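You operate a simulated robot arm through the tools that you are given. There is no shell and no other tool.

You run a simulated robot arm. Do the job below in one go: nothing can be reset, and whatever is moved stays where it is left.

Task
Grease the yellow roller as the card shows, then cap the filler pad.
Fine: stand the roller back where it was.

It is judged by the outcome, as a careful person would: the job done as asked, and still so three seconds after it is handed in. It fails if anything else is knocked over, pushed out of place, dropped, spilled or broken. Lids that push on must go on centred and level and be pressed home; caps that screw on are set level and turned clockwise until they are tight.

Robot
A 6-joint arm with a two-finger gripper, fixed in place. Base frame: the origin is at the foot of the arm, x ahead of it, y to its left, z up; the work surface is at about z = 0.86. Lengths are in m, angles in rad, forces in N, time in s.
With the tool pointing down near the work surface it reaches from about 0.14 to 0.68 m from the base axis. Its first joint turns from -1.152 to 1.152 rad. Payload 2.45 kg.
The TCP is the grasp point between the finger pads, 0.03 m short of the fingertips. In the tool frame z runs along the fingers and y along their closing line. Largest opening 0.106 m; the body of the gripper starts 0.079 m behind the TCP.
Orientation is told as [roll, pitch, yaw] about the base's x, y, z axes, in that order, counted from this pose: with the fingers straight down and closing along the base's y, the tool's x points along the base's -x, its y along +y and its z along -z.

Tools
- The arm moves only by the tool servo_tool. Its argument "steps" is a list of rows, each a list of 7 numbers: the shift along the base's x, y, z in units of 40 mm (1.0 is 40 mm), then the turn, a rotation vector about the base's x, y, z in units of 5 degrees (1.0 is 5 degrees), then the opening, from 0 (shut) to 1 (fully open). In form: [[x, y, z, ax, ay, az, claw], ...]. A call has 1 to 20 rows; each row shifts and turns the commanded pose from where the row before left it. A call with a number of a shift or a turn outside -1 to 1 is refused whole. Rows are played at 5 a second. More than 0.05 m and 0.15 rad between two rows, or a gripper value outside its range, and nothing of the call is played. Where a pose cannot be reached the arm comes as near as it can. A force on the tool above 40 N (or 10 N above the force at the start of the call, whichever is more), or a blocked arm, ends the call early, and 0.2 s more pass. Each finger travels about 0.153 m/s and halts on what it meets, pressing with about 27 N; the grip force reading is that of the motor and also rises with nothing between the fingers. The clock runs only during rows and for 0.2 s after the last one: add rows that do not move to give the fingers time. It gives the time, the measured TCP pose, the force on the tool (base axes), the opening and the grip force at its end, in the units of the frame above (readings bear some noise), with the torque about the TCP (base axes, N m) and any sound that the robot's microphone picked up.
- Cameras (640 x 400 px; columns grow to the right, rows downward): "scene" is fixed at [0.0759, 0.4239, 1.4139]; the picture's right is [-0.58, -0.81, 0.00], its down [-0.42, 0.30, -0.86] and it looks along [0.69, -0.50, -0.52] (base axes); focal length 319 px, centre (320, 200). "wrist" rides on the gripper at [0.076, -0.002, -0.106] in the tool frame; the picture's right is [0.02, 1.00, 0.00], its down [-0.78, 0.02, -0.62] and it looks along [-0.62, 0.01, 0.78] (tool axes); focal length 247 px, centre (320, 200). There is no depth. A picture from a camera that has moved, and an enlarged one, comes with that camera's place and axes in the base frame and with its lens. The place of the scene camera against the robot may be out by one fixed shift of up to 0.012 m in any direction.
- grab_frame(camera): a new picture of that camera. It takes no simulated time.
- inspect(camera, box): a new picture of the part [left, top, right, bottom] of that camera's present view, enlarged. It takes no simulated time.
- hand_in(): hands the job in; it is judged then, once.

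Nothing tells you positions but the pictures and the camera data. Unless the task says otherwise, let go and move clear before handing in.

The tools are called after "Emit:" as name(argument=value, ...) on one line, values as JSON. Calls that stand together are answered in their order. servo_tool: Moves the arm, as the interface text tells. Its arguments: {"type":"object","properties":{"steps":{"type":"array"}},"required":["steps"]} The other tools are called the same way: grab_frame (camera) takes a picture; inspect (camera, box) takes an enlarged picture of a part of a camera's view; hand_in () hands the job in.

At the start:

```text
t: 0.0
ee_pos: [0.3447, 0.2338, 1.2234]
orientation: [0.001, 0.0, -0.001]
ft_force: [-0.2, 0.3, -0.3]
torque: [0.01, -0.01, -0.01]
finger_gap: 0.1056
grasp_force: 0.1
```

scene: 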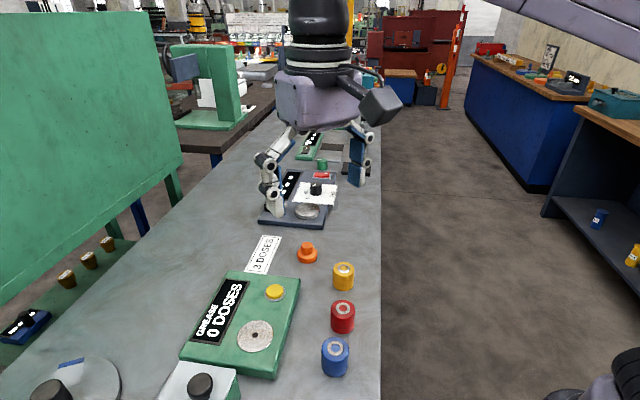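
wrist: 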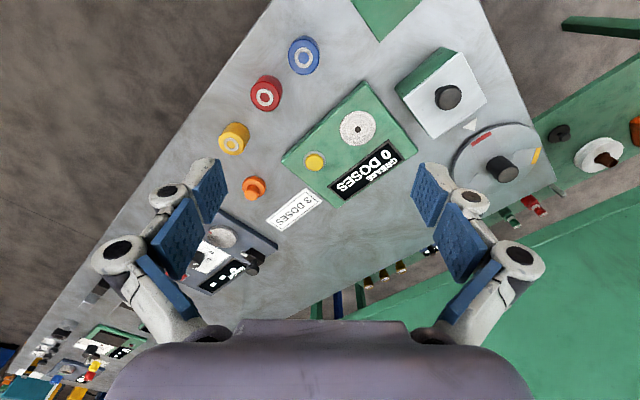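

I see a green greaser with a "0 DOSES" display, a yellow button and a grey pad, a card "3 DOSES", three rollers (yellow, red, blue) and an orange cap-like piece. I'll look closer before I move.

Emit:
inspect(camera="scene", box=[180, 220, 400, 380])

Emit:
inspect(camera="wrist", box=[200, 20, 440, 240])

Emit:
inspect(camera="scene", box=[230, 120, 390, 280])

Emit:
inspect(camera="scene", box=[0, 320, 260, 400])

```text
2.50 times, centred on (290, 300) of scene
camera zoom: at [0.0759, 0.4239, 1.4139], right [-0.58, -0.81, 0.0], down [-0.42, 0.3, -0.86], along [0.69, -0.5, -0.52], focal length 798 px, centre (395, -50)
```

zoom: 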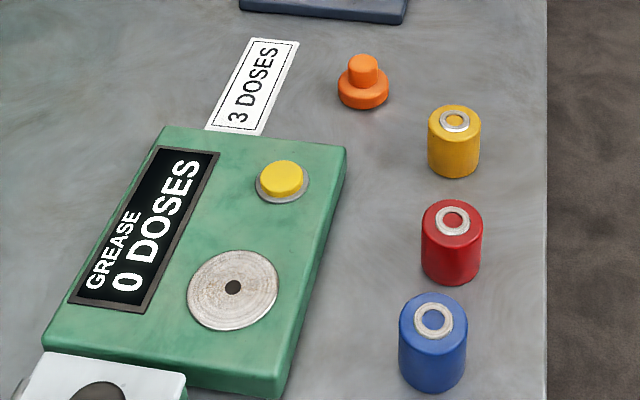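

```text
1.82 times, centred on (320, 130) of wrist
camera zoom: at [0.2679, 0.2325, 1.3297], right [-0.02, 1.0, 0.0], down [0.78, 0.02, 0.62], along [0.62, 0.01, -0.78], focal length 449 px, centre (320, 327)
```

zoom: 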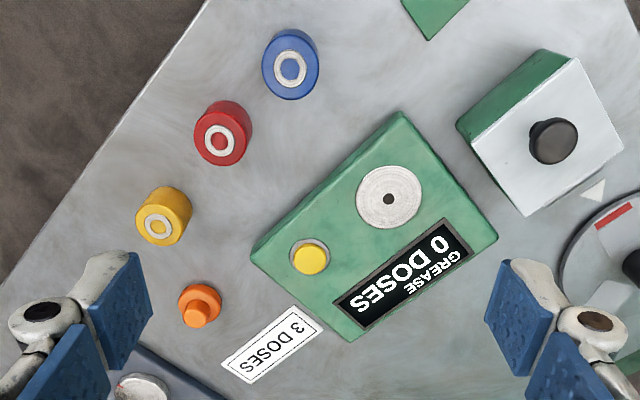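

```text
2.50 times, centred on (310, 200) of scene
camera zoom: at [0.0759, 0.4239, 1.4139], right [-0.58, -0.81, 0.0], down [-0.42, 0.3, -0.86], along [0.69, -0.5, -0.52], focal length 798 px, centre (345, 200)
```

zoom: 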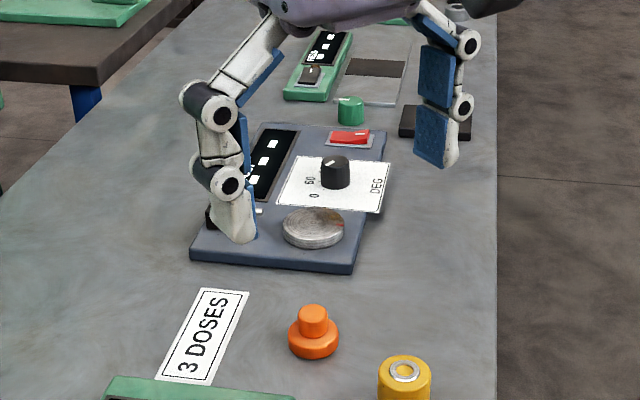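

```text
2.46 times, centred on (130, 360) of scene
camera zoom: at [0.0759, 0.4239, 1.4139], right [-0.58, -0.81, 0.0], down [-0.42, 0.3, -0.86], along [0.69, -0.5, -0.52], focal length 786 px, centre (788, -194)
```

zoom: 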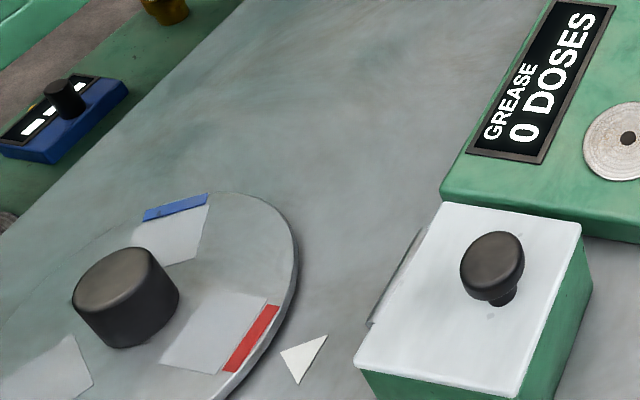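

The wrist picture puts the yellow roller near (0.474, 0.072), the orange cap near (0.59, 0.09), the button near (0.51, 0.225) and the pad near (0.444, 0.303). I'll move above the roller and cap for a closer look.

Emit:
servo_tool(steps=[[0.31, -0.64, -0.9, 0, 0, 0, 1], [0.31, -0.64, -0.9, 0, 0, 0, 1], [0.31, -0.64, -0.9, 0, 0, 0, 1], [0.31, -0.64, -0.9, 0, 0, 0, 1], [0.31, -0.64, -0.9, 0, 0, 0, 1], [0.31, -0.64, -0.6, 0, 0, 0, 1], [0, 0, 0, 0, 0, 0, 1], [0, 0, 0, 0, 0, 0, 1]])

Emit:
grab_frame(camera="wrist")

Emit:
grab_frame(camera="scene")

```text
t: 1.8
ee_pos: [0.4199, 0.0812, 1.0211]
orientation: [-0.001, 0.0, 0.001]
ft_force: [-0.2, 0.3, 0.3]
torque: [0.02, 0.02, 0.0]
finger_gap: 0.1061
grasp_force: 0.1
```

```text
taken
camera wrist: at [0.3431, 0.0796, 1.1275], right [-0.02, 1.0, 0.0], down [0.78, 0.02, 0.62], along [0.62, 0.01, -0.78], focal length 247 px, centre (320, 200)
```

wrist: 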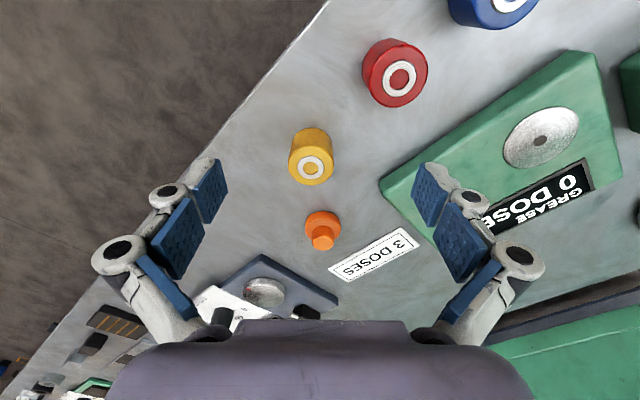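

```text
taken
```

scene: 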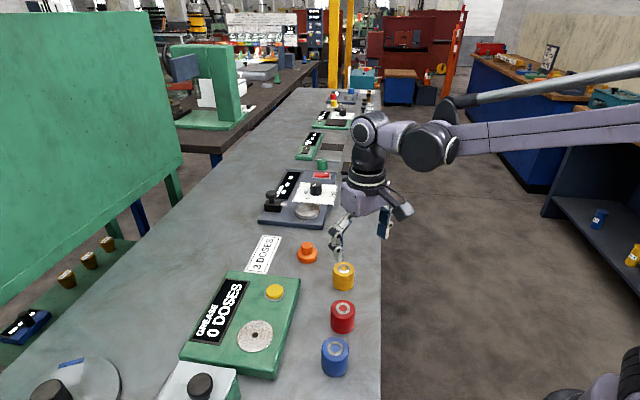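

Emit:
inspect(camera="wrist", box=[260, 110, 390, 270])

Emit:
inspect(camera="wrist", box=[380, 50, 620, 240])

Emit:
inspect(camera="scene", box=[270, 230, 370, 300])

Emit:
inspect(camera="scene", box=[220, 270, 310, 380])

```text
2.50 times, centred on (325, 190) of wrist
camera zoom: at [0.3431, 0.0796, 1.1275], right [-0.02, 1.0, 0.0], down [0.78, 0.02, 0.62], along [0.62, 0.01, -0.78], focal length 617 px, centre (308, 225)
```

zoom: 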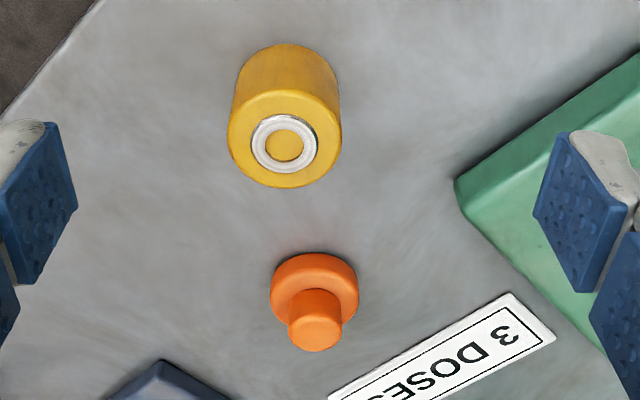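

```text
2.11 times, centred on (500, 145) of wrist
camera zoom: at [0.3431, 0.0796, 1.1275], right [-0.02, 1.0, 0.0], down [0.78, 0.02, 0.62], along [0.62, 0.01, -0.78], focal length 520 px, centre (-59, 316)
```

zoom: 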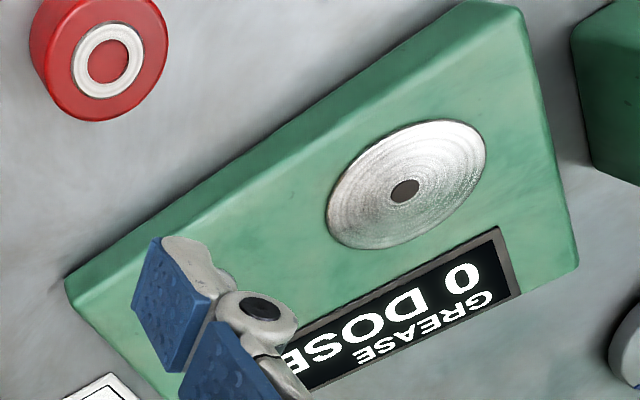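

```text
5.71 times, centred on (320, 265) of scene
camera zoom: at [0.0759, 0.4239, 1.4139], right [-0.58, -0.81, 0.0], down [-0.42, 0.3, -0.86], along [0.69, -0.5, -0.52], focal length 1824 px, centre (320, -171)
```

zoom: 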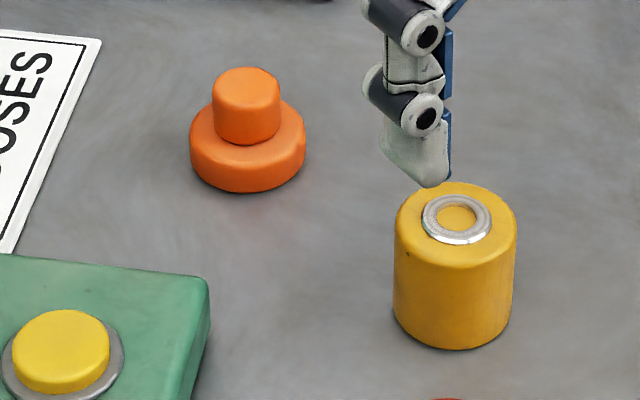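

```text
3.64 times, centred on (265, 325) of scene
camera zoom: at [0.0759, 0.4239, 1.4139], right [-0.58, -0.81, 0.0], down [-0.42, 0.3, -0.86], along [0.69, -0.5, -0.52], focal length 1160 px, centre (520, -254)
```

zoom: 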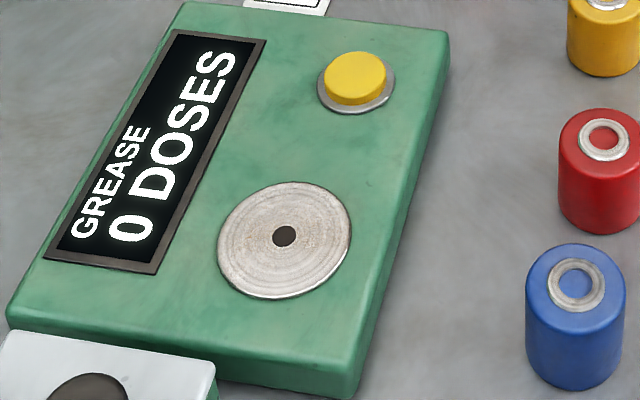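

The roller stands at about (0.4745, 0.0723), roughly 48 mm across and 50 mm tall, with its base on the table at 0.86. The pad top is near (0.446, 0.303, 0.895). I'll go over the roller with the fingers open and check that I'm centred.

Emit:
servo_tool(steps=[[0.68, -0.11, -0.5, 0, 0, 0, 1], [0.68, -0.11, -0.5, 0, 0, 0, 1], [0, 0, -0.5, 0, 0, 0, 1], [0, 0, 0, 0, 0, 0, 1], [0, 0, 0, 0, 0, 0, 1]])

Emit:
grab_frame(camera="wrist")

Emit:
inspect(camera="scene", box=[270, 230, 370, 300])

```text
t: 3.0
ee_pos: [0.4726, 0.072, 0.9589]
orientation: [0.0, -0.002, 0.0]
ft_force: [0.0, 0.2, -0.4]
torque: [0.02, -0.02, 0.01]
finger_gap: 0.1059
grasp_force: 0.1
```

```text
taken
camera wrist: at [0.3965, 0.0701, 1.0655], right [-0.02, 1.0, 0.0], down [0.78, 0.02, 0.62], along [0.62, 0.01, -0.78], focal length 247 px, centre (320, 200)
```

wrist: 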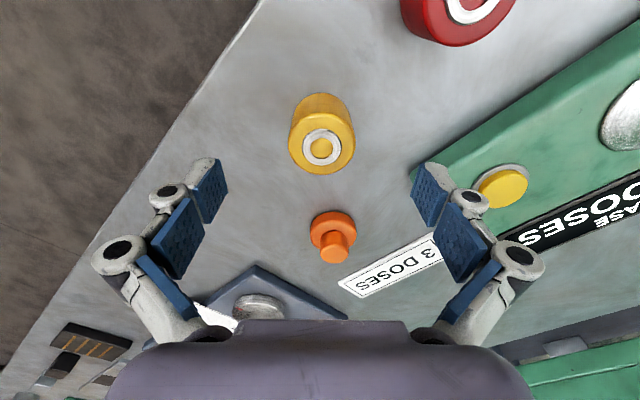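

```text
5.71 times, centred on (320, 265) of scene
camera zoom: at [0.0759, 0.4239, 1.4139], right [-0.58, -0.81, 0.0], down [-0.42, 0.3, -0.86], along [0.69, -0.5, -0.52], focal length 1824 px, centre (320, -171)
```

zoom: 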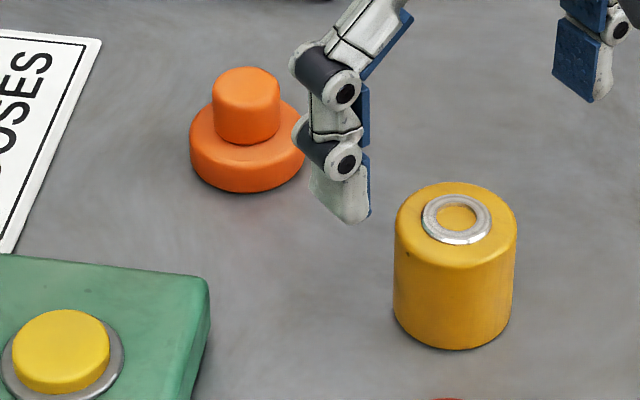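

The roller is centred between the fingers to within a millimetre or so (it reads as (0.4736, 0.0717)). I'll lower to TCP z ≈ 0.896 and close.

Emit:
servo_tool(steps=[[0.02, 0, -0.5, 0, 0, 0, 1], [0, 0, -0.5, 0, 0, 0, 1], [0, 0, -0.4, 0, 0, 0, 1], [0, 0, -0.18, 0, 0, 0, 1], [0, 0, 0, 0, 0, 0, 1], [0, 0, 0, 0, 0, 0, 1]])

Emit:
inspect(camera="scene", box=[270, 230, 370, 300])

Emit:
grab_frame(camera="wrist")

```text
t: 4.4
ee_pos: [0.4743, 0.0713, 0.8978]
orientation: [0.0, 0.0, 0.0]
ft_force: [0.2, -0.1, 0.2]
torque: [-0.01, 0.03, 0.03]
finger_gap: 0.1059
grasp_force: 0.0
```

```text
5.71 times, centred on (320, 265) of scene
camera zoom: at [0.0759, 0.4239, 1.4139], right [-0.58, -0.81, 0.0], down [-0.42, 0.3, -0.86], along [0.69, -0.5, -0.52], focal length 1824 px, centre (320, -171)
```

zoom: 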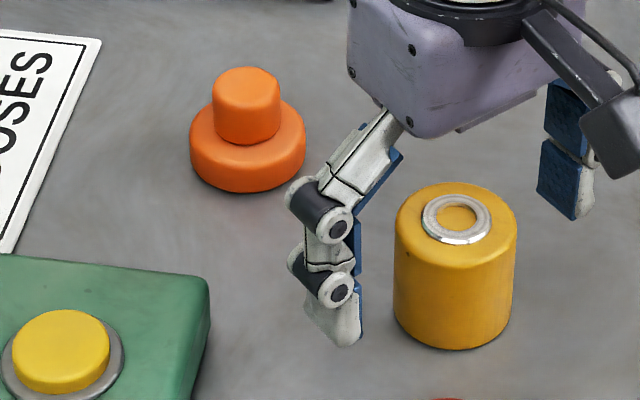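

```text
taken
camera wrist: at [0.3991, 0.0709, 1.0018], right [-0.02, 1.0, 0.0], down [0.78, 0.02, 0.62], along [0.62, 0.01, -0.78], focal length 247 px, centre (320, 200)
```

wrist: 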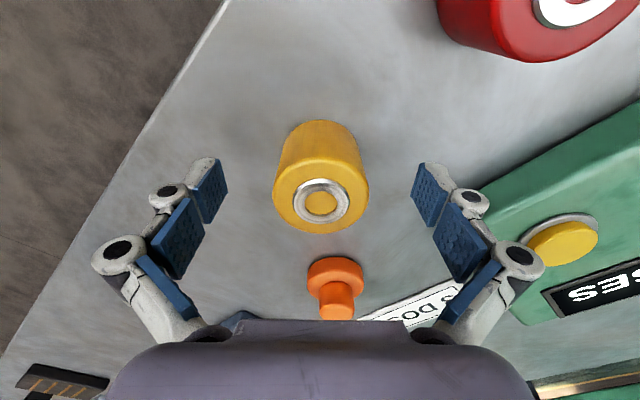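

The fingers straddle the roller evenly and clear the table. I'll close now.

Emit:
servo_tool(steps=[[0, 0, 0, 0, 0, 0, 0.6], [0, 0, 0, 0, 0, 0, 0.3], [0, 0, 0, 0, 0, 0, 0.2], [0, 0, 0, 0, 0, 0, 0], [0, 0, 0, 0, 0, 0, 0], [0, 0, 0, 0, 0, 0, 0]])

Emit:
inspect(camera="scene", box=[270, 230, 370, 300])

Emit:
grab_frame(camera="wrist")

```text
t: 5.8
ee_pos: [0.4753, 0.0734, 0.8954]
orientation: [0.0, 0.0, -0.001]
ft_force: [0.5, 1.5, 12.2]
torque: [0.11, 0.01, -0.05]
finger_gap: 0.0473
grasp_force: 26.6
```

```text
5.71 times, centred on (320, 265) of scene
camera zoom: at [0.0758, 0.424, 1.4139], right [-0.58, -0.81, 0.0], down [-0.42, 0.3, -0.86], along [0.69, -0.5, -0.52], focal length 1824 px, centre (320, -171)
```

zoom: 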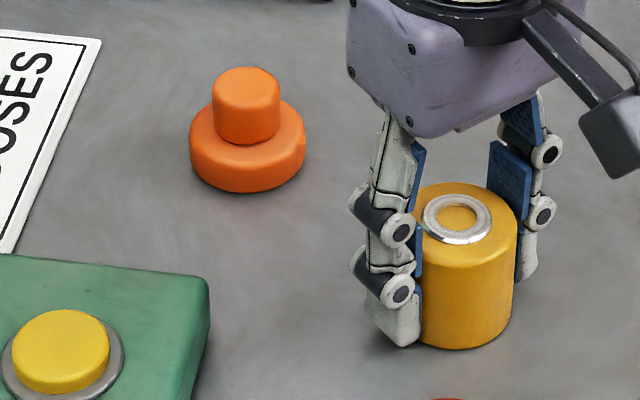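

```text
taken
camera wrist: at [0.399, 0.071, 1.0021], right [-0.02, 1.0, 0.0], down [0.78, 0.02, 0.62], along [0.62, 0.01, -0.78], focal length 247 px, centre (320, 200)
```

wrist: 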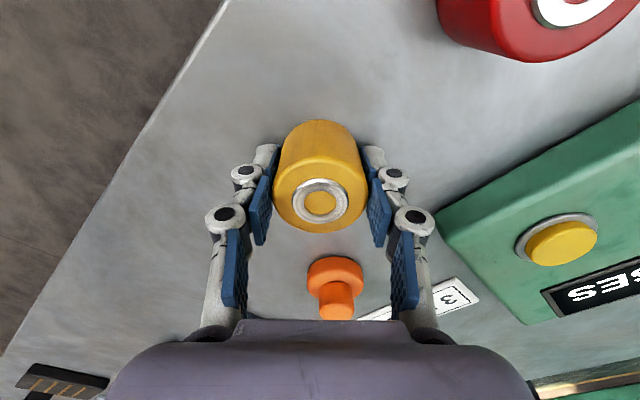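

The grip holds at 47 mm with 26 N. I'll lift it straight up and check it stays in the fingers.

Emit:
servo_tool(steps=[[0, 0, 0.2, 0, 0, 0, 0], [0, 0, 0.5, 0, 0, 0, 0], [0, 0, 0.8, 0, 0, 0, 0], [0, 0, 0.8, 0, 0, 0, 0], [0, 0, 0.2, 0, 0, 0, 0], [0, 0, 0, 0, 0, 0, 0]])

Emit:
grab_frame(camera="wrist")

Emit:
grab_frame(camera="scene")

```text
t: 7.2
ee_pos: [0.4739, 0.0712, 0.995]
orientation: [0.001, -0.001, -0.001]
ft_force: [-0.2, 0.2, -3.1]
torque: [0.01, -0.02, 0.01]
finger_gap: 0.0471
grasp_force: 27.5
```

```text
taken
camera wrist: at [0.3981, 0.0701, 1.102], right [-0.02, 1.0, 0.0], down [0.78, 0.02, 0.62], along [0.62, 0.01, -0.78], focal length 247 px, centre (320, 200)
```

wrist: 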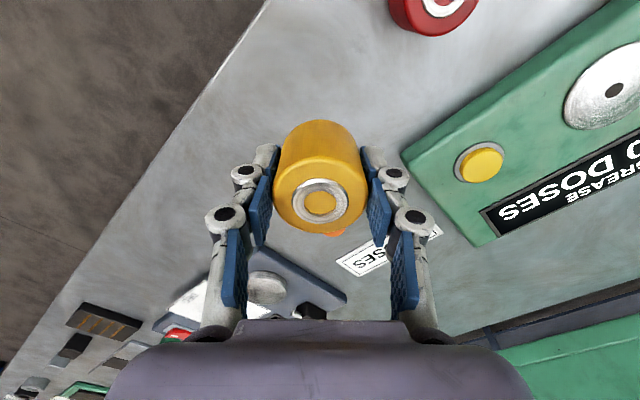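

```text
taken
```

scene: 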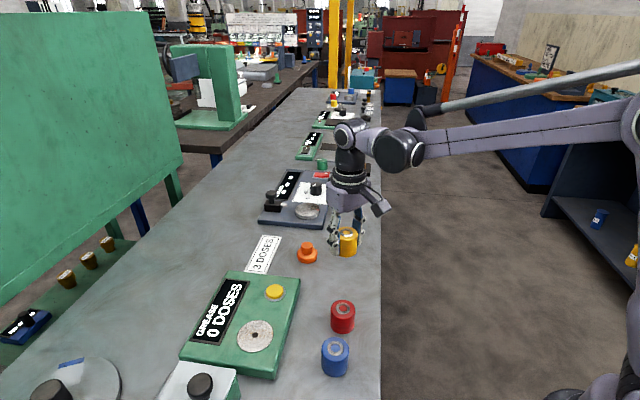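

The roller is lifted cleanly, with about 3 N of weight. The pad hole again reads (0.447, 0.303), so I'll carry the roller over it at this height.

Emit:
servo_tool(steps=[[-0.11, 0.96, 0, 0, 0, 0, 0], [-0.11, 0.96, 0, 0, 0, 0, 0], [-0.11, 0.96, 0, 0, 0, 0, 0], [-0.11, 0.96, 0, 0, 0, 0, 0], [-0.11, 0.96, 0, 0, 0, 0, 0], [-0.11, 0.96, 0, 0, 0, 0, 0], [0, 0, 0, 0, 0, 0, 0], [0, 0, 0, 0, 0, 0, 0]])

Emit:
grab_frame(camera="wrist")

Emit:
inspect(camera="scene", box=[160, 240, 360, 400])

```text
t: 9.0
ee_pos: [0.4438, 0.3029, 0.9949]
orientation: [0.001, 0.001, 0.001]
ft_force: [-0.4, -1.0, -2.6]
torque: [-0.01, 0.01, 0.0]
finger_gap: 0.0466
grasp_force: 27.0
```

```text
taken
camera wrist: at [0.3678, 0.3008, 1.1022], right [-0.02, 1.0, 0.0], down [0.78, 0.02, 0.62], along [0.62, 0.01, -0.78], focal length 247 px, centre (320, 200)
```

wrist: 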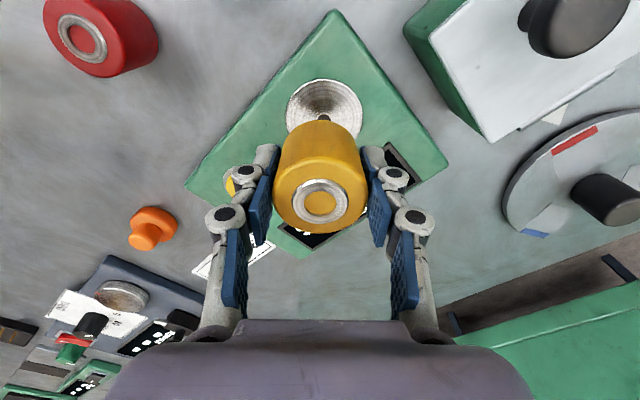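

```text
2.50 times, centred on (260, 320) of scene
camera zoom: at [0.076, 0.424, 1.4139], right [-0.58, -0.81, 0.0], down [-0.42, 0.3, -0.86], along [0.69, -0.5, -0.52], focal length 798 px, centre (470, -100)
```

zoom: 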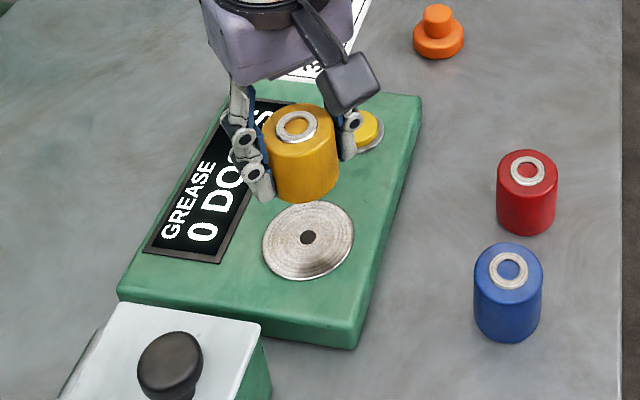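

The roller hangs just short of the pad. I'll zoom in to refine the pad centre before lowering.

Emit:
inspect(camera="wrist", box=[260, 60, 400, 240])

Emit:
inspect(camera="scene", box=[220, 270, 320, 370])

```text
2.22 times, centred on (330, 150) of wrist
camera zoom: at [0.3678, 0.3008, 1.1022], right [-0.02, 1.0, 0.0], down [0.78, 0.02, 0.62], along [0.62, 0.01, -0.78], focal length 549 px, centre (298, 311)
```

zoom: 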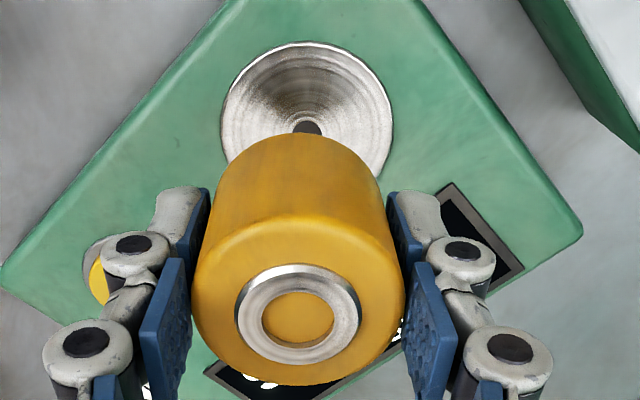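

```text
4.00 times, centred on (270, 320) of scene
camera zoom: at [0.076, 0.424, 1.4139], right [-0.58, -0.81, 0.0], down [-0.42, 0.3, -0.86], along [0.69, -0.5, -0.52], focal length 1276 px, centre (520, -280)
```

zoom: 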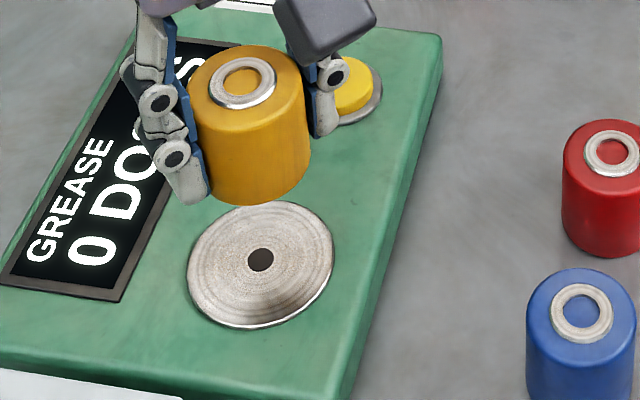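

Relative to the roller, the pad centre is about 3 mm further in x and 2 mm further in y. I'll correct for that and come down to just above the pad.

Emit:
servo_tool(steps=[[0.08, 0.06, -0.3, 0, 0, 0, 0], [0, 0, -0.4, 0, 0, 0, 0], [0, 0, -0.4, 0, 0, 0, 0], [0, 0, -0.3, 0, 0, 0, 0], [0, 0, 0, 0, 0, 0, 0], [0, 0, 0, 0, 0, 0, 0]])

Emit:
inspect(camera="wrist", box=[240, 80, 400, 240])

Emit:
inspect(camera="scene", box=[220, 290, 300, 370])

```text
t: 10.4
ee_pos: [0.4494, 0.3045, 0.9397]
orientation: [0.001, 0.002, -0.002]
ft_force: [0.1, 0.2, -2.8]
torque: [0.07, -0.03, 0.01]
finger_gap: 0.047
grasp_force: 27.0
```

```text
2.50 times, centred on (320, 160) of wrist
camera zoom: at [0.3729, 0.303, 1.0464], right [-0.02, 1.0, 0.0], down [0.78, 0.02, 0.62], along [0.62, 0.01, -0.78], focal length 617 px, centre (320, 300)
```

zoom: 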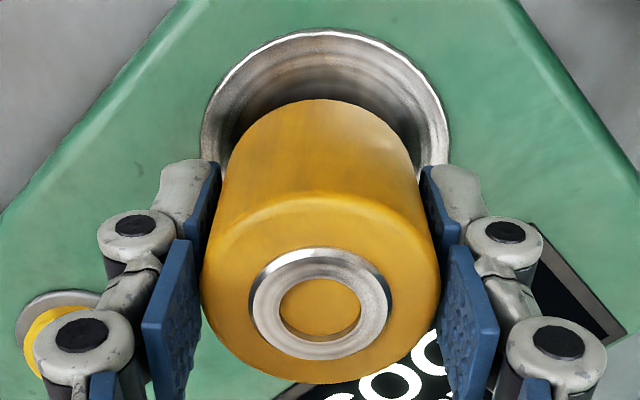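

```text
5.00 times, centred on (260, 330) of scene
camera zoom: at [0.076, 0.424, 1.4139], right [-0.58, -0.81, 0.0], down [-0.42, 0.3, -0.86], along [0.69, -0.5, -0.52], focal length 1596 px, centre (620, -450)
```

zoom: 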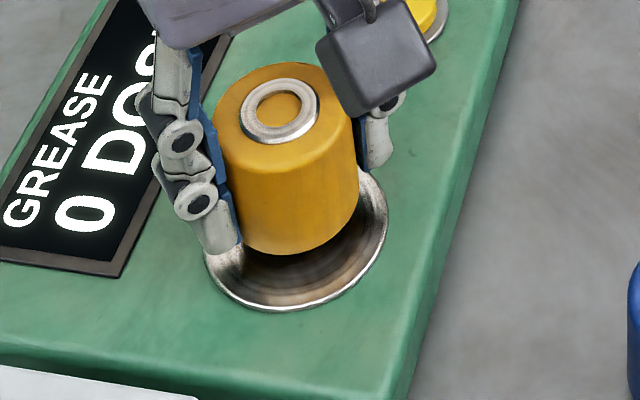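

The roller is centred over the pad to within about 1 mm. I'll lower in small steps and watch the force for contact.

Emit:
servo_tool(steps=[[0, 0.02, -0.06, 0, 0, 0, 0], [0, 0, -0.05, 0, 0, 0, 0], [0, 0, -0.05, 0, 0, 0, 0], [0, 0, 0, 0, 0, 0, 0]])

Emit:
inspect(camera="scene", box=[220, 290, 300, 370])

```text
t: 11.4
ee_pos: [0.4491, 0.3051, 0.9331]
orientation: [-0.001, 0.0, -0.001]
ft_force: [-0.4, -0.3, -2.5]
torque: [0.02, -0.02, -0.01]
finger_gap: 0.0472
grasp_force: 27.0
```

```text
5.00 times, centred on (260, 330) of scene
camera zoom: at [0.076, 0.424, 1.4139], right [-0.58, -0.81, 0.0], down [-0.42, 0.3, -0.86], along [0.69, -0.5, -0.52], focal length 1596 px, centre (620, -450)
```

zoom: 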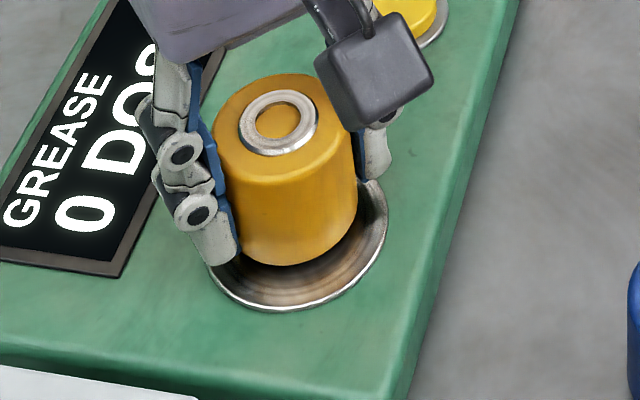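

Still hovering slightly with no contact. I'll keep lowering in steps of about 1.5 mm.

Emit:
servo_tool(steps=[[0, 0, -0.04, 0, 0, 0, 0], [0, 0, -0.03, 0, 0, 0, 0], [0, 0, 0, 0, 0, 0, 0]])

Emit:
inspect(camera="scene", box=[220, 290, 300, 370])

```text
t: 12.2
ee_pos: [0.4497, 0.3039, 0.9304]
orientation: [0.001, 0.0, -0.001]
ft_force: [0.3, -0.6, -2.3]
torque: [-0.03, 0.0, -0.03]
finger_gap: 0.0472
grasp_force: 26.8
```

```text
5.00 times, centred on (260, 330) of scene
camera zoom: at [0.076, 0.424, 1.4139], right [-0.58, -0.81, 0.0], down [-0.42, 0.3, -0.86], along [0.69, -0.5, -0.52], focal length 1596 px, centre (620, -450)
```

zoom: 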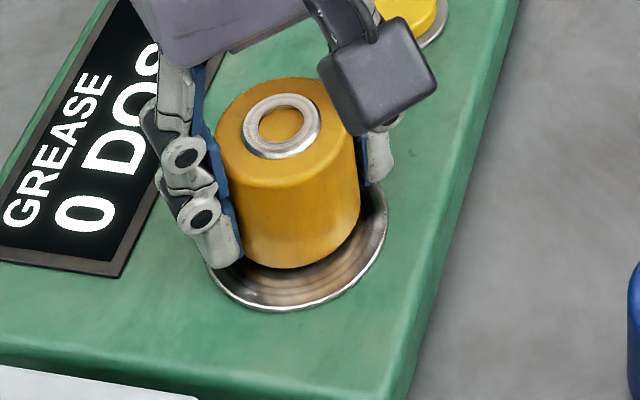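

Emit:
servo_tool(steps=[[0, 0, -0.03, 0, 0, 0, 0], [0, 0, -0.03, 0, 0, 0, 0], [0, 0, 0, 0, 0, 0, 0]])

Emit:
inspect(camera="scene", box=[220, 290, 300, 370])

```text
t: 13.0
ee_pos: [0.4503, 0.3056, 0.9289]
orientation: [-0.002, 0.0, 0.001]
ft_force: [2.1, -0.8, 16.0]
torque: [-0.02, 0.03, -0.03]
finger_gap: 0.0469
grasp_force: 26.9
```

```text
5.00 times, centred on (260, 330) of scene
camera zoom: at [0.0757, 0.4238, 1.4139], right [-0.58, -0.81, 0.0], down [-0.42, 0.3, -0.86], along [0.69, -0.5, -0.52], focal length 1596 px, centre (620, -450)
```

zoom: 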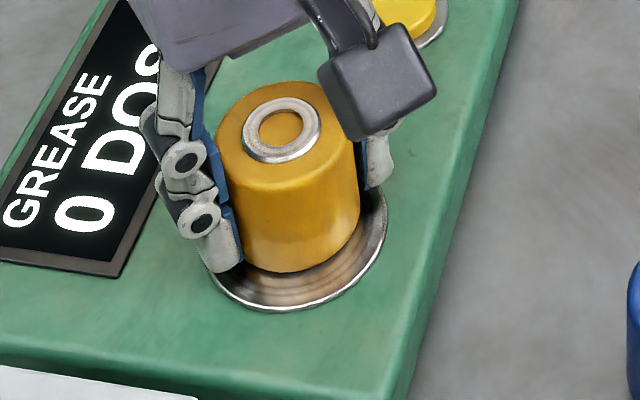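

Contact shows 16 N, so the roller is touching the pad, perhaps 2 mm too far in +x. I'll lift a hair, nudge it and set it down again lightly.

Emit:
servo_tool(steps=[[0, 0, 0.08, 0, 0, 0, 0], [-0.05, 0.02, 0.02, 0, 0, 0, 0], [0, 0, 0, 0, 0, 0, 0], [0, 0, -0.05, 0, 0, 0, 0], [0, 0, -0.03, 0, 0, 0, 0], [0, 0, 0, 0, 0, 0, 0]])

Emit:
inspect(camera="scene", box=[220, 290, 300, 370])

Emit:
inspect(camera="wrist", box=[240, 80, 400, 240])

```text
t: 14.4
ee_pos: [0.4477, 0.3053, 0.9295]
orientation: [0.0, 0.001, 0.0]
ft_force: [0.7, 0.0, -2.4]
torque: [0.02, 0.02, 0.0]
finger_gap: 0.0469
grasp_force: 27.3
```

```text
5.00 times, centred on (260, 330) of scene
camera zoom: at [0.076, 0.424, 1.4139], right [-0.58, -0.81, 0.0], down [-0.42, 0.3, -0.86], along [0.69, -0.5, -0.52], focal length 1596 px, centre (620, -450)
```

zoom: 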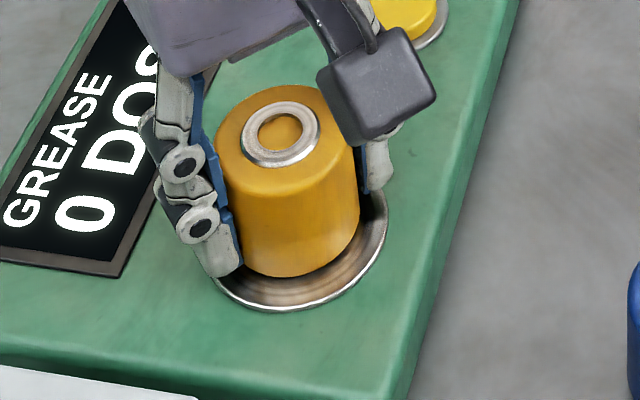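

```text
2.50 times, centred on (320, 160) of wrist
camera zoom: at [0.3719, 0.3042, 1.0359], right [-0.02, 1.0, 0.0], down [0.78, 0.02, 0.62], along [0.62, 0.01, -0.78], focal length 617 px, centre (320, 300)
```

zoom: 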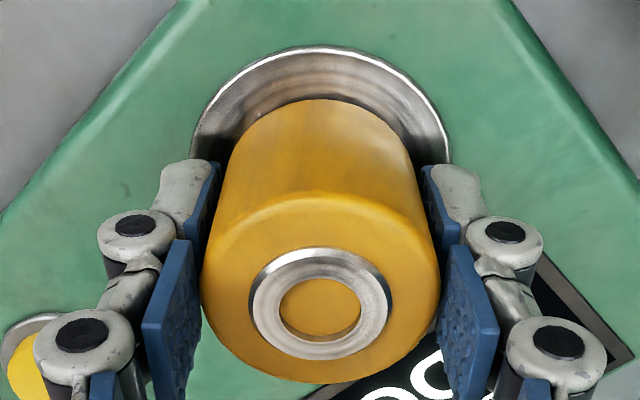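

Pad and roller now share the same centre line. I'll lower the last millimetre to touch.

Emit:
servo_tool(steps=[[0, 0, -0.03, 0, 0, 0, 0], [0, 0, 0, 0, 0, 0, 0]])

```text
t: 15.0
ee_pos: [0.4479, 0.3041, 0.9292]
orientation: [0.001, 0.0, 0.0]
ft_force: [-0.6, 1.1, 2.4]
torque: [-0.03, -0.07, 0.01]
finger_gap: 0.0471
grasp_force: 27.3
```

Light contact. I'll open the fingers moderately and rise straight up.

Emit:
servo_tool(steps=[[0, 0, 0, 0, 0, 0, 0.5], [0, 0, 0, 0, 0, 0, 0.6], [0, 0, 0, 0, 0, 0, 0.7], [0, 0, 0, 0, 0, 0, 0.7], [0, 0, 0.2, 0, 0, 0, 0.7], [0, 0, 0.4, 0, 0, 0, 0.7], [0, 0, 0.8, 0, 0, 0, 0.7], [0, 0, 0.8, 0, 0, 0, 0.7], [0, 0, 0.4, 0, 0, 0, 0.7], [0, 0, 0, 0, 0, 0, 0.7]])

Emit:
inspect(camera="scene", box=[180, 240, 340, 380])

Emit:
grab_frame(camera="wrist")

```text
t: 17.2
ee_pos: [0.4485, 0.3049, 1.0332]
orientation: [0.0, 0.0, 0.0]
ft_force: [0.5, -0.5, -0.5]
torque: [0.02, -0.03, 0.03]
finger_gap: 0.0741
grasp_force: 0.2
```

```text
2.86 times, centred on (260, 310) of scene
camera zoom: at [0.0759, 0.4239, 1.4139], right [-0.58, -0.81, 0.0], down [-0.42, 0.3, -0.86], along [0.69, -0.5, -0.52], focal length 912 px, centre (491, -114)
```

zoom: 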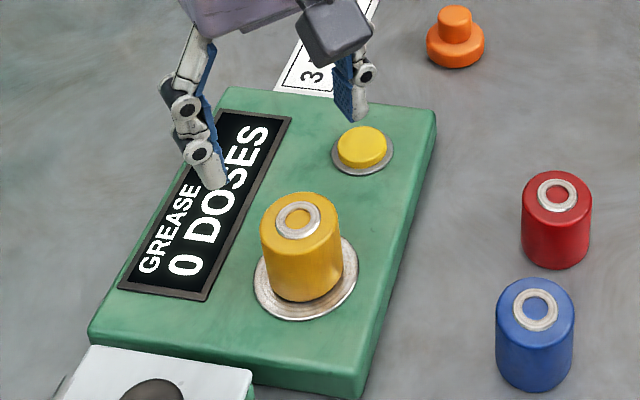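

```text
taken
camera wrist: at [0.3719, 0.304, 1.1402], right [-0.02, 1.0, 0.0], down [0.78, 0.02, 0.62], along [0.62, 0.01, -0.78], focal length 247 px, centre (320, 200)
```

wrist: 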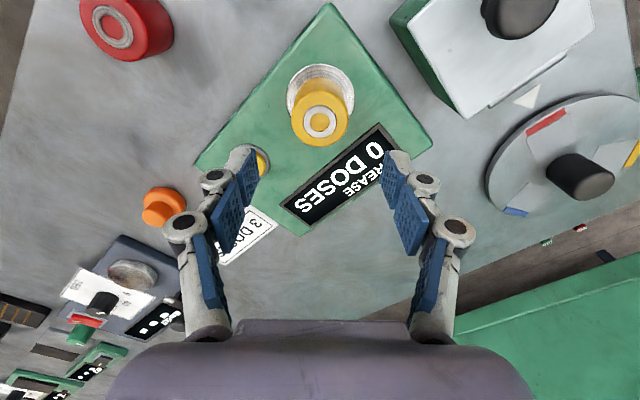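

The roller stands upright on the pad. Now I'll close the fingers and go above the yellow button near (0.508, 0.226).

Emit:
servo_tool(steps=[[0.4, -0.66, 0, 0, 0, 0, 0.4], [0.55, -0.66, 0, 0, 0, 0, 0], [0.55, -0.66, 0, 0, 0, 0, 0], [0, 0, -0.5, 0, 0, 0, 0], [0, 0, -0.5, 0, 0, 0, 0], [0, 0, 0, 0, 0, 0, 0], [0, 0, 0, 0, 0, 0, 0]])

Emit:
grab_frame(camera="wrist")

Emit:
inspect(camera="scene", box=[200, 240, 340, 360])

```text
t: 18.8
ee_pos: [0.5093, 0.226, 0.9903]
orientation: [-0.002, -0.001, 0.001]
ft_force: [-0.8, 0.5, -0.3]
torque: [0.01, 0.03, -0.02]
finger_gap: 0.0
grasp_force: 27.5
```

```text
taken
camera wrist: at [0.4324, 0.2254, 1.0976], right [-0.02, 1.0, 0.0], down [0.78, 0.02, 0.62], along [0.62, 0.01, -0.78], focal length 247 px, centre (320, 200)
```

wrist: 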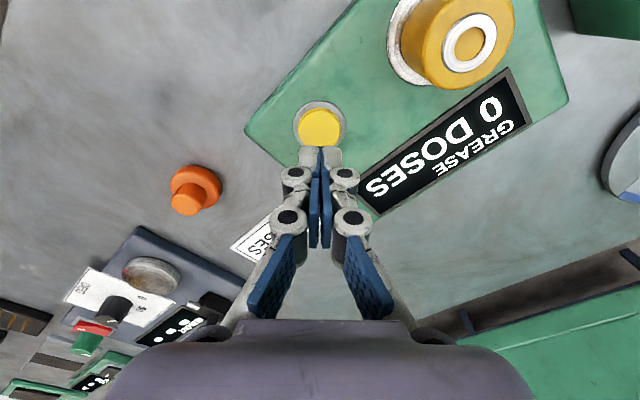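

```text
3.33 times, centred on (270, 300) of scene
camera zoom: at [0.0759, 0.4239, 1.4139], right [-0.58, -0.81, 0.0], down [-0.42, 0.3, -0.86], along [0.69, -0.5, -0.52], focal length 1064 px, centre (487, -133)
```

zoom: 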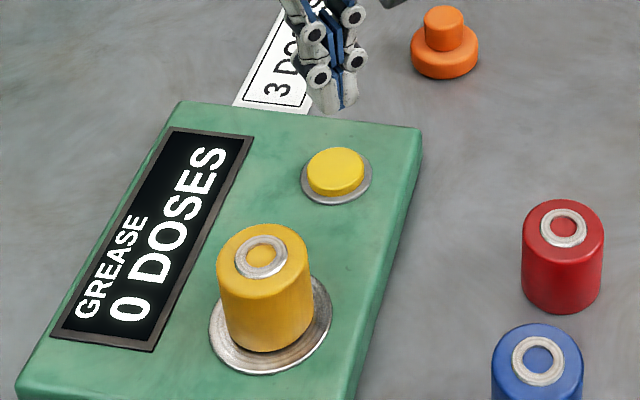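

The closed fingertips are centred over the button. I'll lower close to it first.

Emit:
servo_tool(steps=[[0, 0, -0.4, 0, 0, 0, 0], [0, 0, -0.4, 0, 0, 0, 0], [0, 0, -0.2, 0, 0, 0, 0], [0, 0, 0, 0, 0, 0, 0]])

Emit:
inspect(camera="wrist", box=[240, 100, 400, 240])

Emit:
inspect(camera="scene", box=[220, 250, 320, 330])

```text
t: 19.8
ee_pos: [0.5095, 0.2262, 0.9507]
orientation: [-0.001, 0.0, 0.001]
ft_force: [-0.1, 0.4, -0.2]
torque: [0.01, -0.01, 0.03]
finger_gap: 0.0
grasp_force: 26.6
```

```text
2.86 times, centred on (320, 170) of wrist
camera zoom: at [0.4324, 0.2254, 1.0573], right [-0.02, 1.0, 0.0], down [0.78, 0.02, 0.62], along [0.62, 0.01, -0.78], focal length 706 px, centre (320, 286)
```

zoom: 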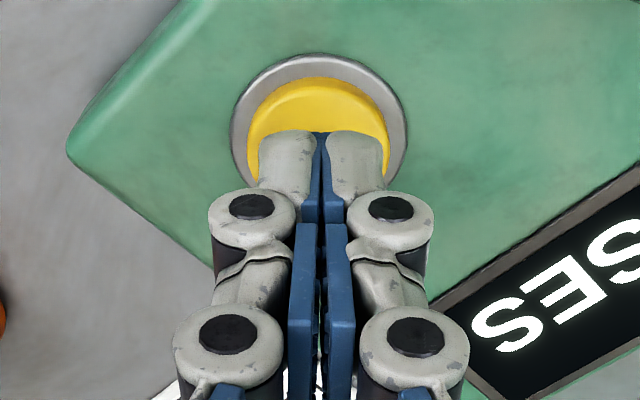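

```text
5.00 times, centred on (270, 290) of scene
camera zoom: at [0.0759, 0.4239, 1.4139], right [-0.58, -0.81, 0.0], down [-0.42, 0.3, -0.86], along [0.69, -0.5, -0.52], focal length 1596 px, centre (570, -250)
```

zoom: 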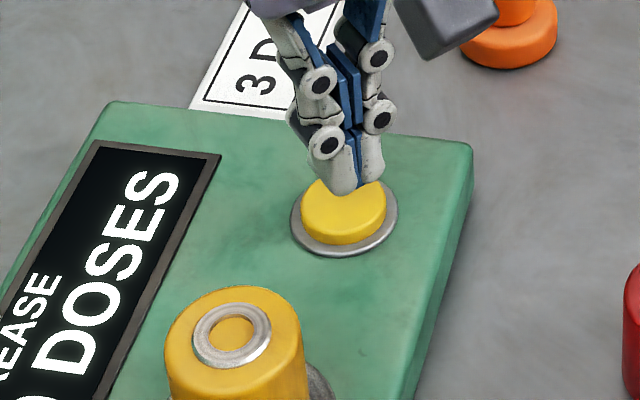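

The fingertips are about 12 mm above the button and centred. I'll creep down until contact.

Emit:
servo_tool(steps=[[0, 0, -0.08, 0, 0, 0, 0], [0, 0, -0.08, 0, 0, 0, 0], [0, 0, -0.06, 0, 0, 0, 0], [0, 0, 0, 0, 0, 0, 0]])

Emit:
inspect(camera="scene", box=[200, 250, 320, 340])

```text
t: 20.8
ee_pos: [0.5075, 0.2265, 0.9437]
orientation: [-0.001, -0.002, 0.0]
ft_force: [0.1, -0.3, -0.6]
torque: [0.01, 0.02, 0.01]
finger_gap: 0.0
grasp_force: 27.2
```

```text
4.44 times, centred on (260, 295) of scene
camera zoom: at [0.0759, 0.4239, 1.4139], right [-0.58, -0.81, 0.0], down [-0.42, 0.3, -0.86], along [0.69, -0.5, -0.52], focal length 1418 px, centre (587, -222)
```

zoom: 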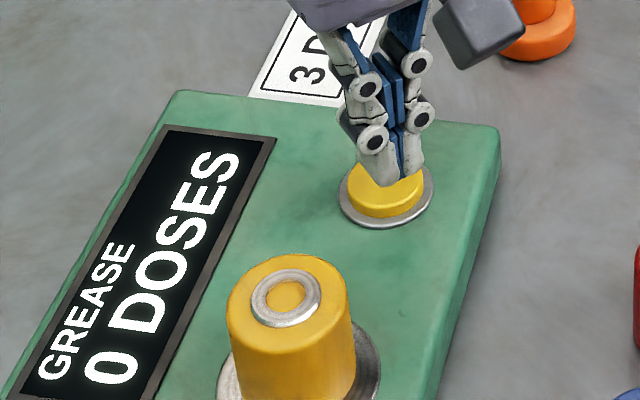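

Emit:
servo_tool(steps=[[0, 0, -0.05, 0, 0, 0, 0], [0, 0, -0.05, 0, 0, 0, 0], [0, 0, 0, 0, 0, 0, 0]])

Emit:
inspect(camera="scene", box=[200, 250, 320, 340])

```text
t: 21.6
ee_pos: [0.5087, 0.2272, 0.9392]
orientation: [0.001, 0.0, 0.001]
ft_force: [-0.4, -0.9, 0.3]
torque: [-0.03, 0.04, 0.01]
finger_gap: 0.0
grasp_force: 26.9
```

```text
4.44 times, centred on (260, 295) of scene
camera zoom: at [0.0759, 0.4239, 1.4139], right [-0.58, -0.81, 0.0], down [-0.42, 0.3, -0.86], along [0.69, -0.5, -0.52], focal length 1418 px, centre (587, -222)
```

zoom: 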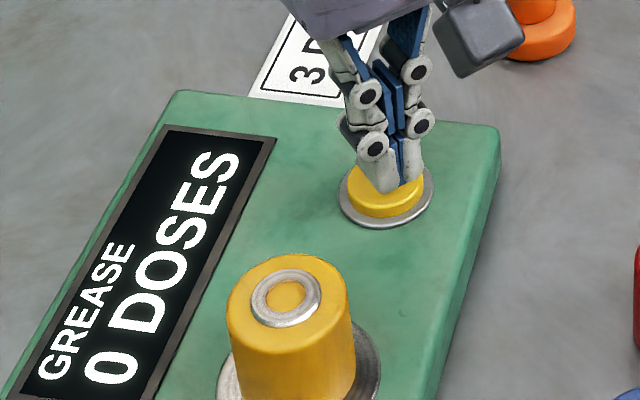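

Nearly touching. I'll take a few more small steps.

Emit:
servo_tool(steps=[[0, 0, -0.04, 0, 0, 0, 0], [0, 0, -0.04, 0, 0, 0, 0], [0, 0, 0, 0, 0, 0, 0]])

Emit:
inspect(camera="scene", box=[200, 250, 320, 340])

```text
t: 22.4
ee_pos: [0.5077, 0.227, 0.9364]
orientation: [-0.001, -0.002, -0.001]
ft_force: [0.4, -0.1, 0.1]
torque: [0.03, 0.0, 0.04]
finger_gap: 0.0
grasp_force: 27.2
```

```text
4.44 times, centred on (260, 295) of scene
camera zoom: at [0.0759, 0.4239, 1.4139], right [-0.58, -0.81, 0.0], down [-0.42, 0.3, -0.86], along [0.69, -0.5, -0.52], focal length 1418 px, centre (587, -222)
```

zoom: 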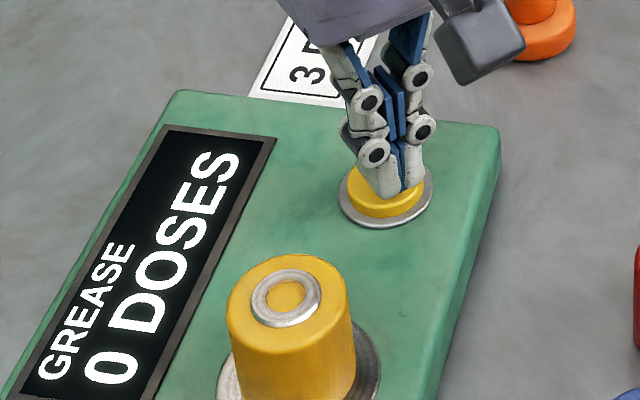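

Emit:
servo_tool(steps=[[0, 0, -0.04, 0, 0, 0, 0], [0, 0, -0.04, 0, 0, 0, 0], [0, 0, 0, 0, 0, 0, 0]])

Emit:
inspect(camera="scene", box=[200, 250, 320, 340])

```text
t: 23.2
ee_pos: [0.5075, 0.2272, 0.933]
orientation: [0.001, -0.001, 0.0]
ft_force: [0.8, 0.4, -0.1]
torque: [0.01, 0.0, 0.0]
finger_gap: 0.0
grasp_force: 26.1
```

```text
4.44 times, centred on (260, 295) of scene
camera zoom: at [0.0759, 0.4239, 1.4139], right [-0.58, -0.81, 0.0], down [-0.42, 0.3, -0.86], along [0.69, -0.5, -0.52], focal length 1418 px, centre (587, -222)
```

zoom: 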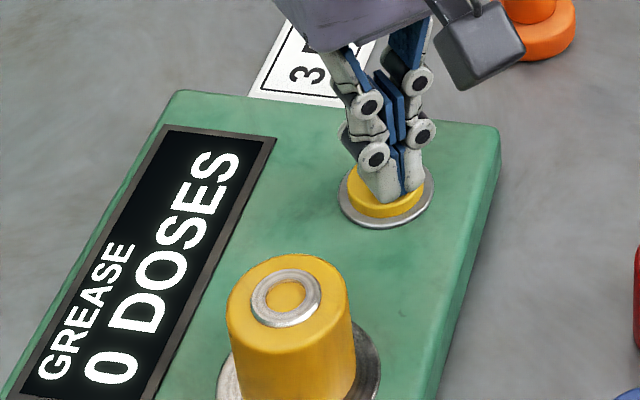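

Emit:
servo_tool(steps=[[0, 0, -0.04, 0, 0, 0, 0], [0, 0, -0.04, 0, 0, 0, 0], [0, 0, 0, 0, 0, 0, 0]])

Emit:
inspect(camera="scene", box=[200, 250, 320, 340])

```text
t: 24.0
ee_pos: [0.509, 0.2264, 0.93]
orientation: [0.0, 0.0, 0.0]
ft_force: [0.4, 0.4, -0.6]
torque: [0.0, -0.01, 0.02]
finger_gap: 0.0001
grasp_force: 26.4
```

```text
4.44 times, centred on (260, 295) of scene
camera zoom: at [0.0759, 0.4239, 1.4139], right [-0.58, -0.81, 0.0], down [-0.42, 0.3, -0.86], along [0.69, -0.5, -0.52], focal length 1418 px, centre (587, -222)
```

zoom: 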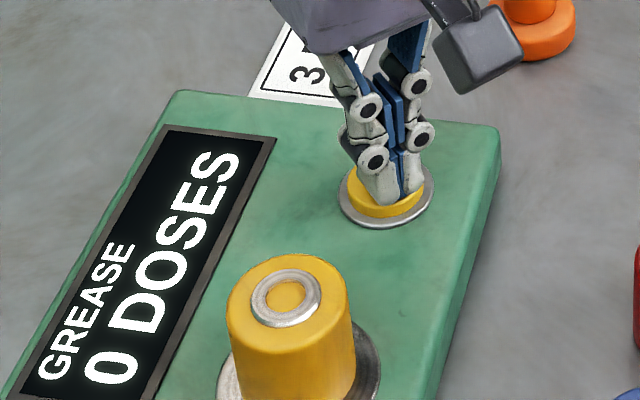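

Emit:
servo_tool(steps=[[0, 0, -0.04, 0, 0, 0, 0], [0, 0, 0, 0, 0, 0, 0]])

Emit:
inspect(camera="scene", box=[200, 250, 320, 340])

```text
t: 24.6
ee_pos: [0.5096, 0.2263, 0.929]
orientation: [0.001, -0.001, 0.0]
ft_force: [1.8, 0.2, -0.1]
torque: [0.01, 0.0, 0.02]
finger_gap: 0.0
grasp_force: 26.9
```

```text
4.44 times, centred on (260, 295) of scene
camera zoom: at [0.0759, 0.4239, 1.4139], right [-0.58, -0.81, 0.0], down [-0.42, 0.3, -0.86], along [0.69, -0.5, -0.52], focal length 1418 px, centre (587, -222)
```

zoom: 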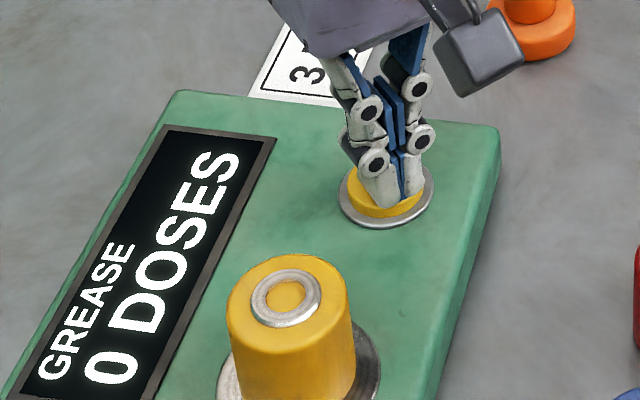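

Emit:
servo_tool(steps=[[0, 0, -0.04, 0, 0, 0, 0], [0, 0, 0, 0, 0, 0, 0]])

Emit:
inspect(camera="scene", box=[200, 250, 320, 340])

Emit:
inspect(camera="wrist", box=[240, 100, 400, 240])

```text
t: 25.2
ee_pos: [0.5083, 0.2265, 0.9255]
orientation: [0.001, 0.0, 0.0]
ft_force: [0.0, -0.1, 0.6]
torque: [-0.03, -0.02, 0.0]
finger_gap: 0.0061
grasp_force: 28.6
```

```text
4.44 times, centred on (260, 295) of scene
camera zoom: at [0.0759, 0.4239, 1.4139], right [-0.58, -0.81, 0.0], down [-0.42, 0.3, -0.86], along [0.69, -0.5, -0.52], focal length 1418 px, centre (587, -222)
```

zoom: 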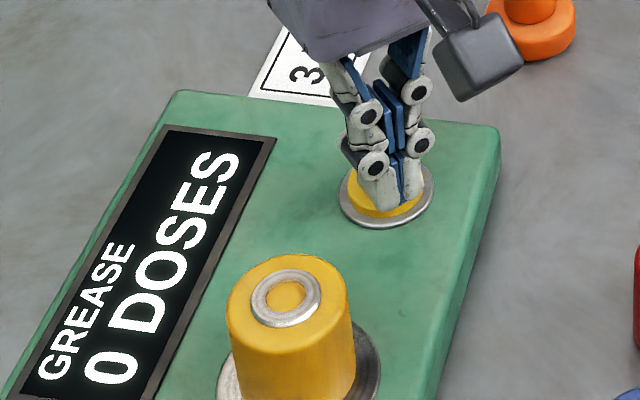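

```text
2.86 times, centred on (320, 170) of wrist
camera zoom: at [0.4327, 0.2258, 1.0331], right [-0.02, 1.0, 0.0], down [0.78, 0.02, 0.62], along [0.62, 0.01, -0.78], focal length 706 px, centre (320, 286)
```

zoom: 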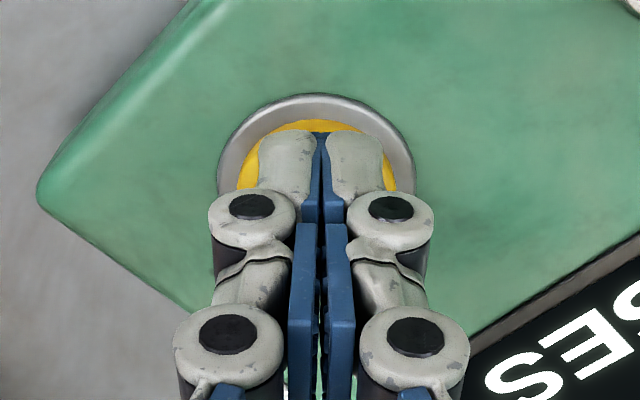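

The finger gap reading jumped to 6 mm, so the tips are now bearing on the button. I'll press a bit more in small increments.

Emit:
servo_tool(steps=[[0, 0, -0.04, 0, 0, 0, 0], [0, 0, 0, 0, 0, 0, 0]])

Emit:
inspect(camera="scene", box=[200, 250, 320, 340])

```text
t: 25.8
ee_pos: [0.5082, 0.227, 0.9233]
orientation: [0.0, 0.0, -0.002]
ft_force: [1.4, 0.4, 2.0]
torque: [-0.02, -0.01, 0.0]
finger_gap: 0.0061
grasp_force: 28.4
heard: click
```

```text
4.44 times, centred on (260, 295) of scene
camera zoom: at [0.0759, 0.4239, 1.4139], right [-0.58, -0.81, 0.0], down [-0.42, 0.3, -0.86], along [0.69, -0.5, -0.52], focal length 1418 px, centre (587, -222)
```

zoom: 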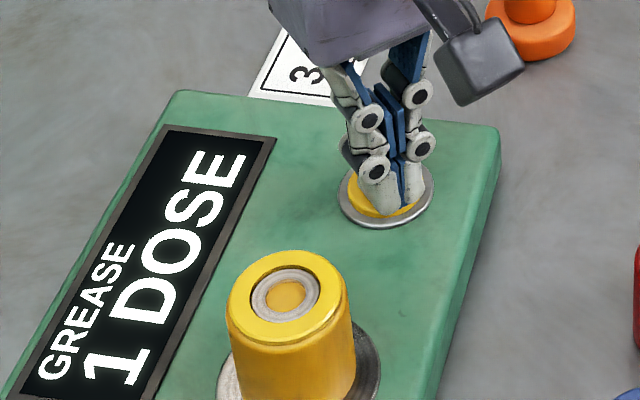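

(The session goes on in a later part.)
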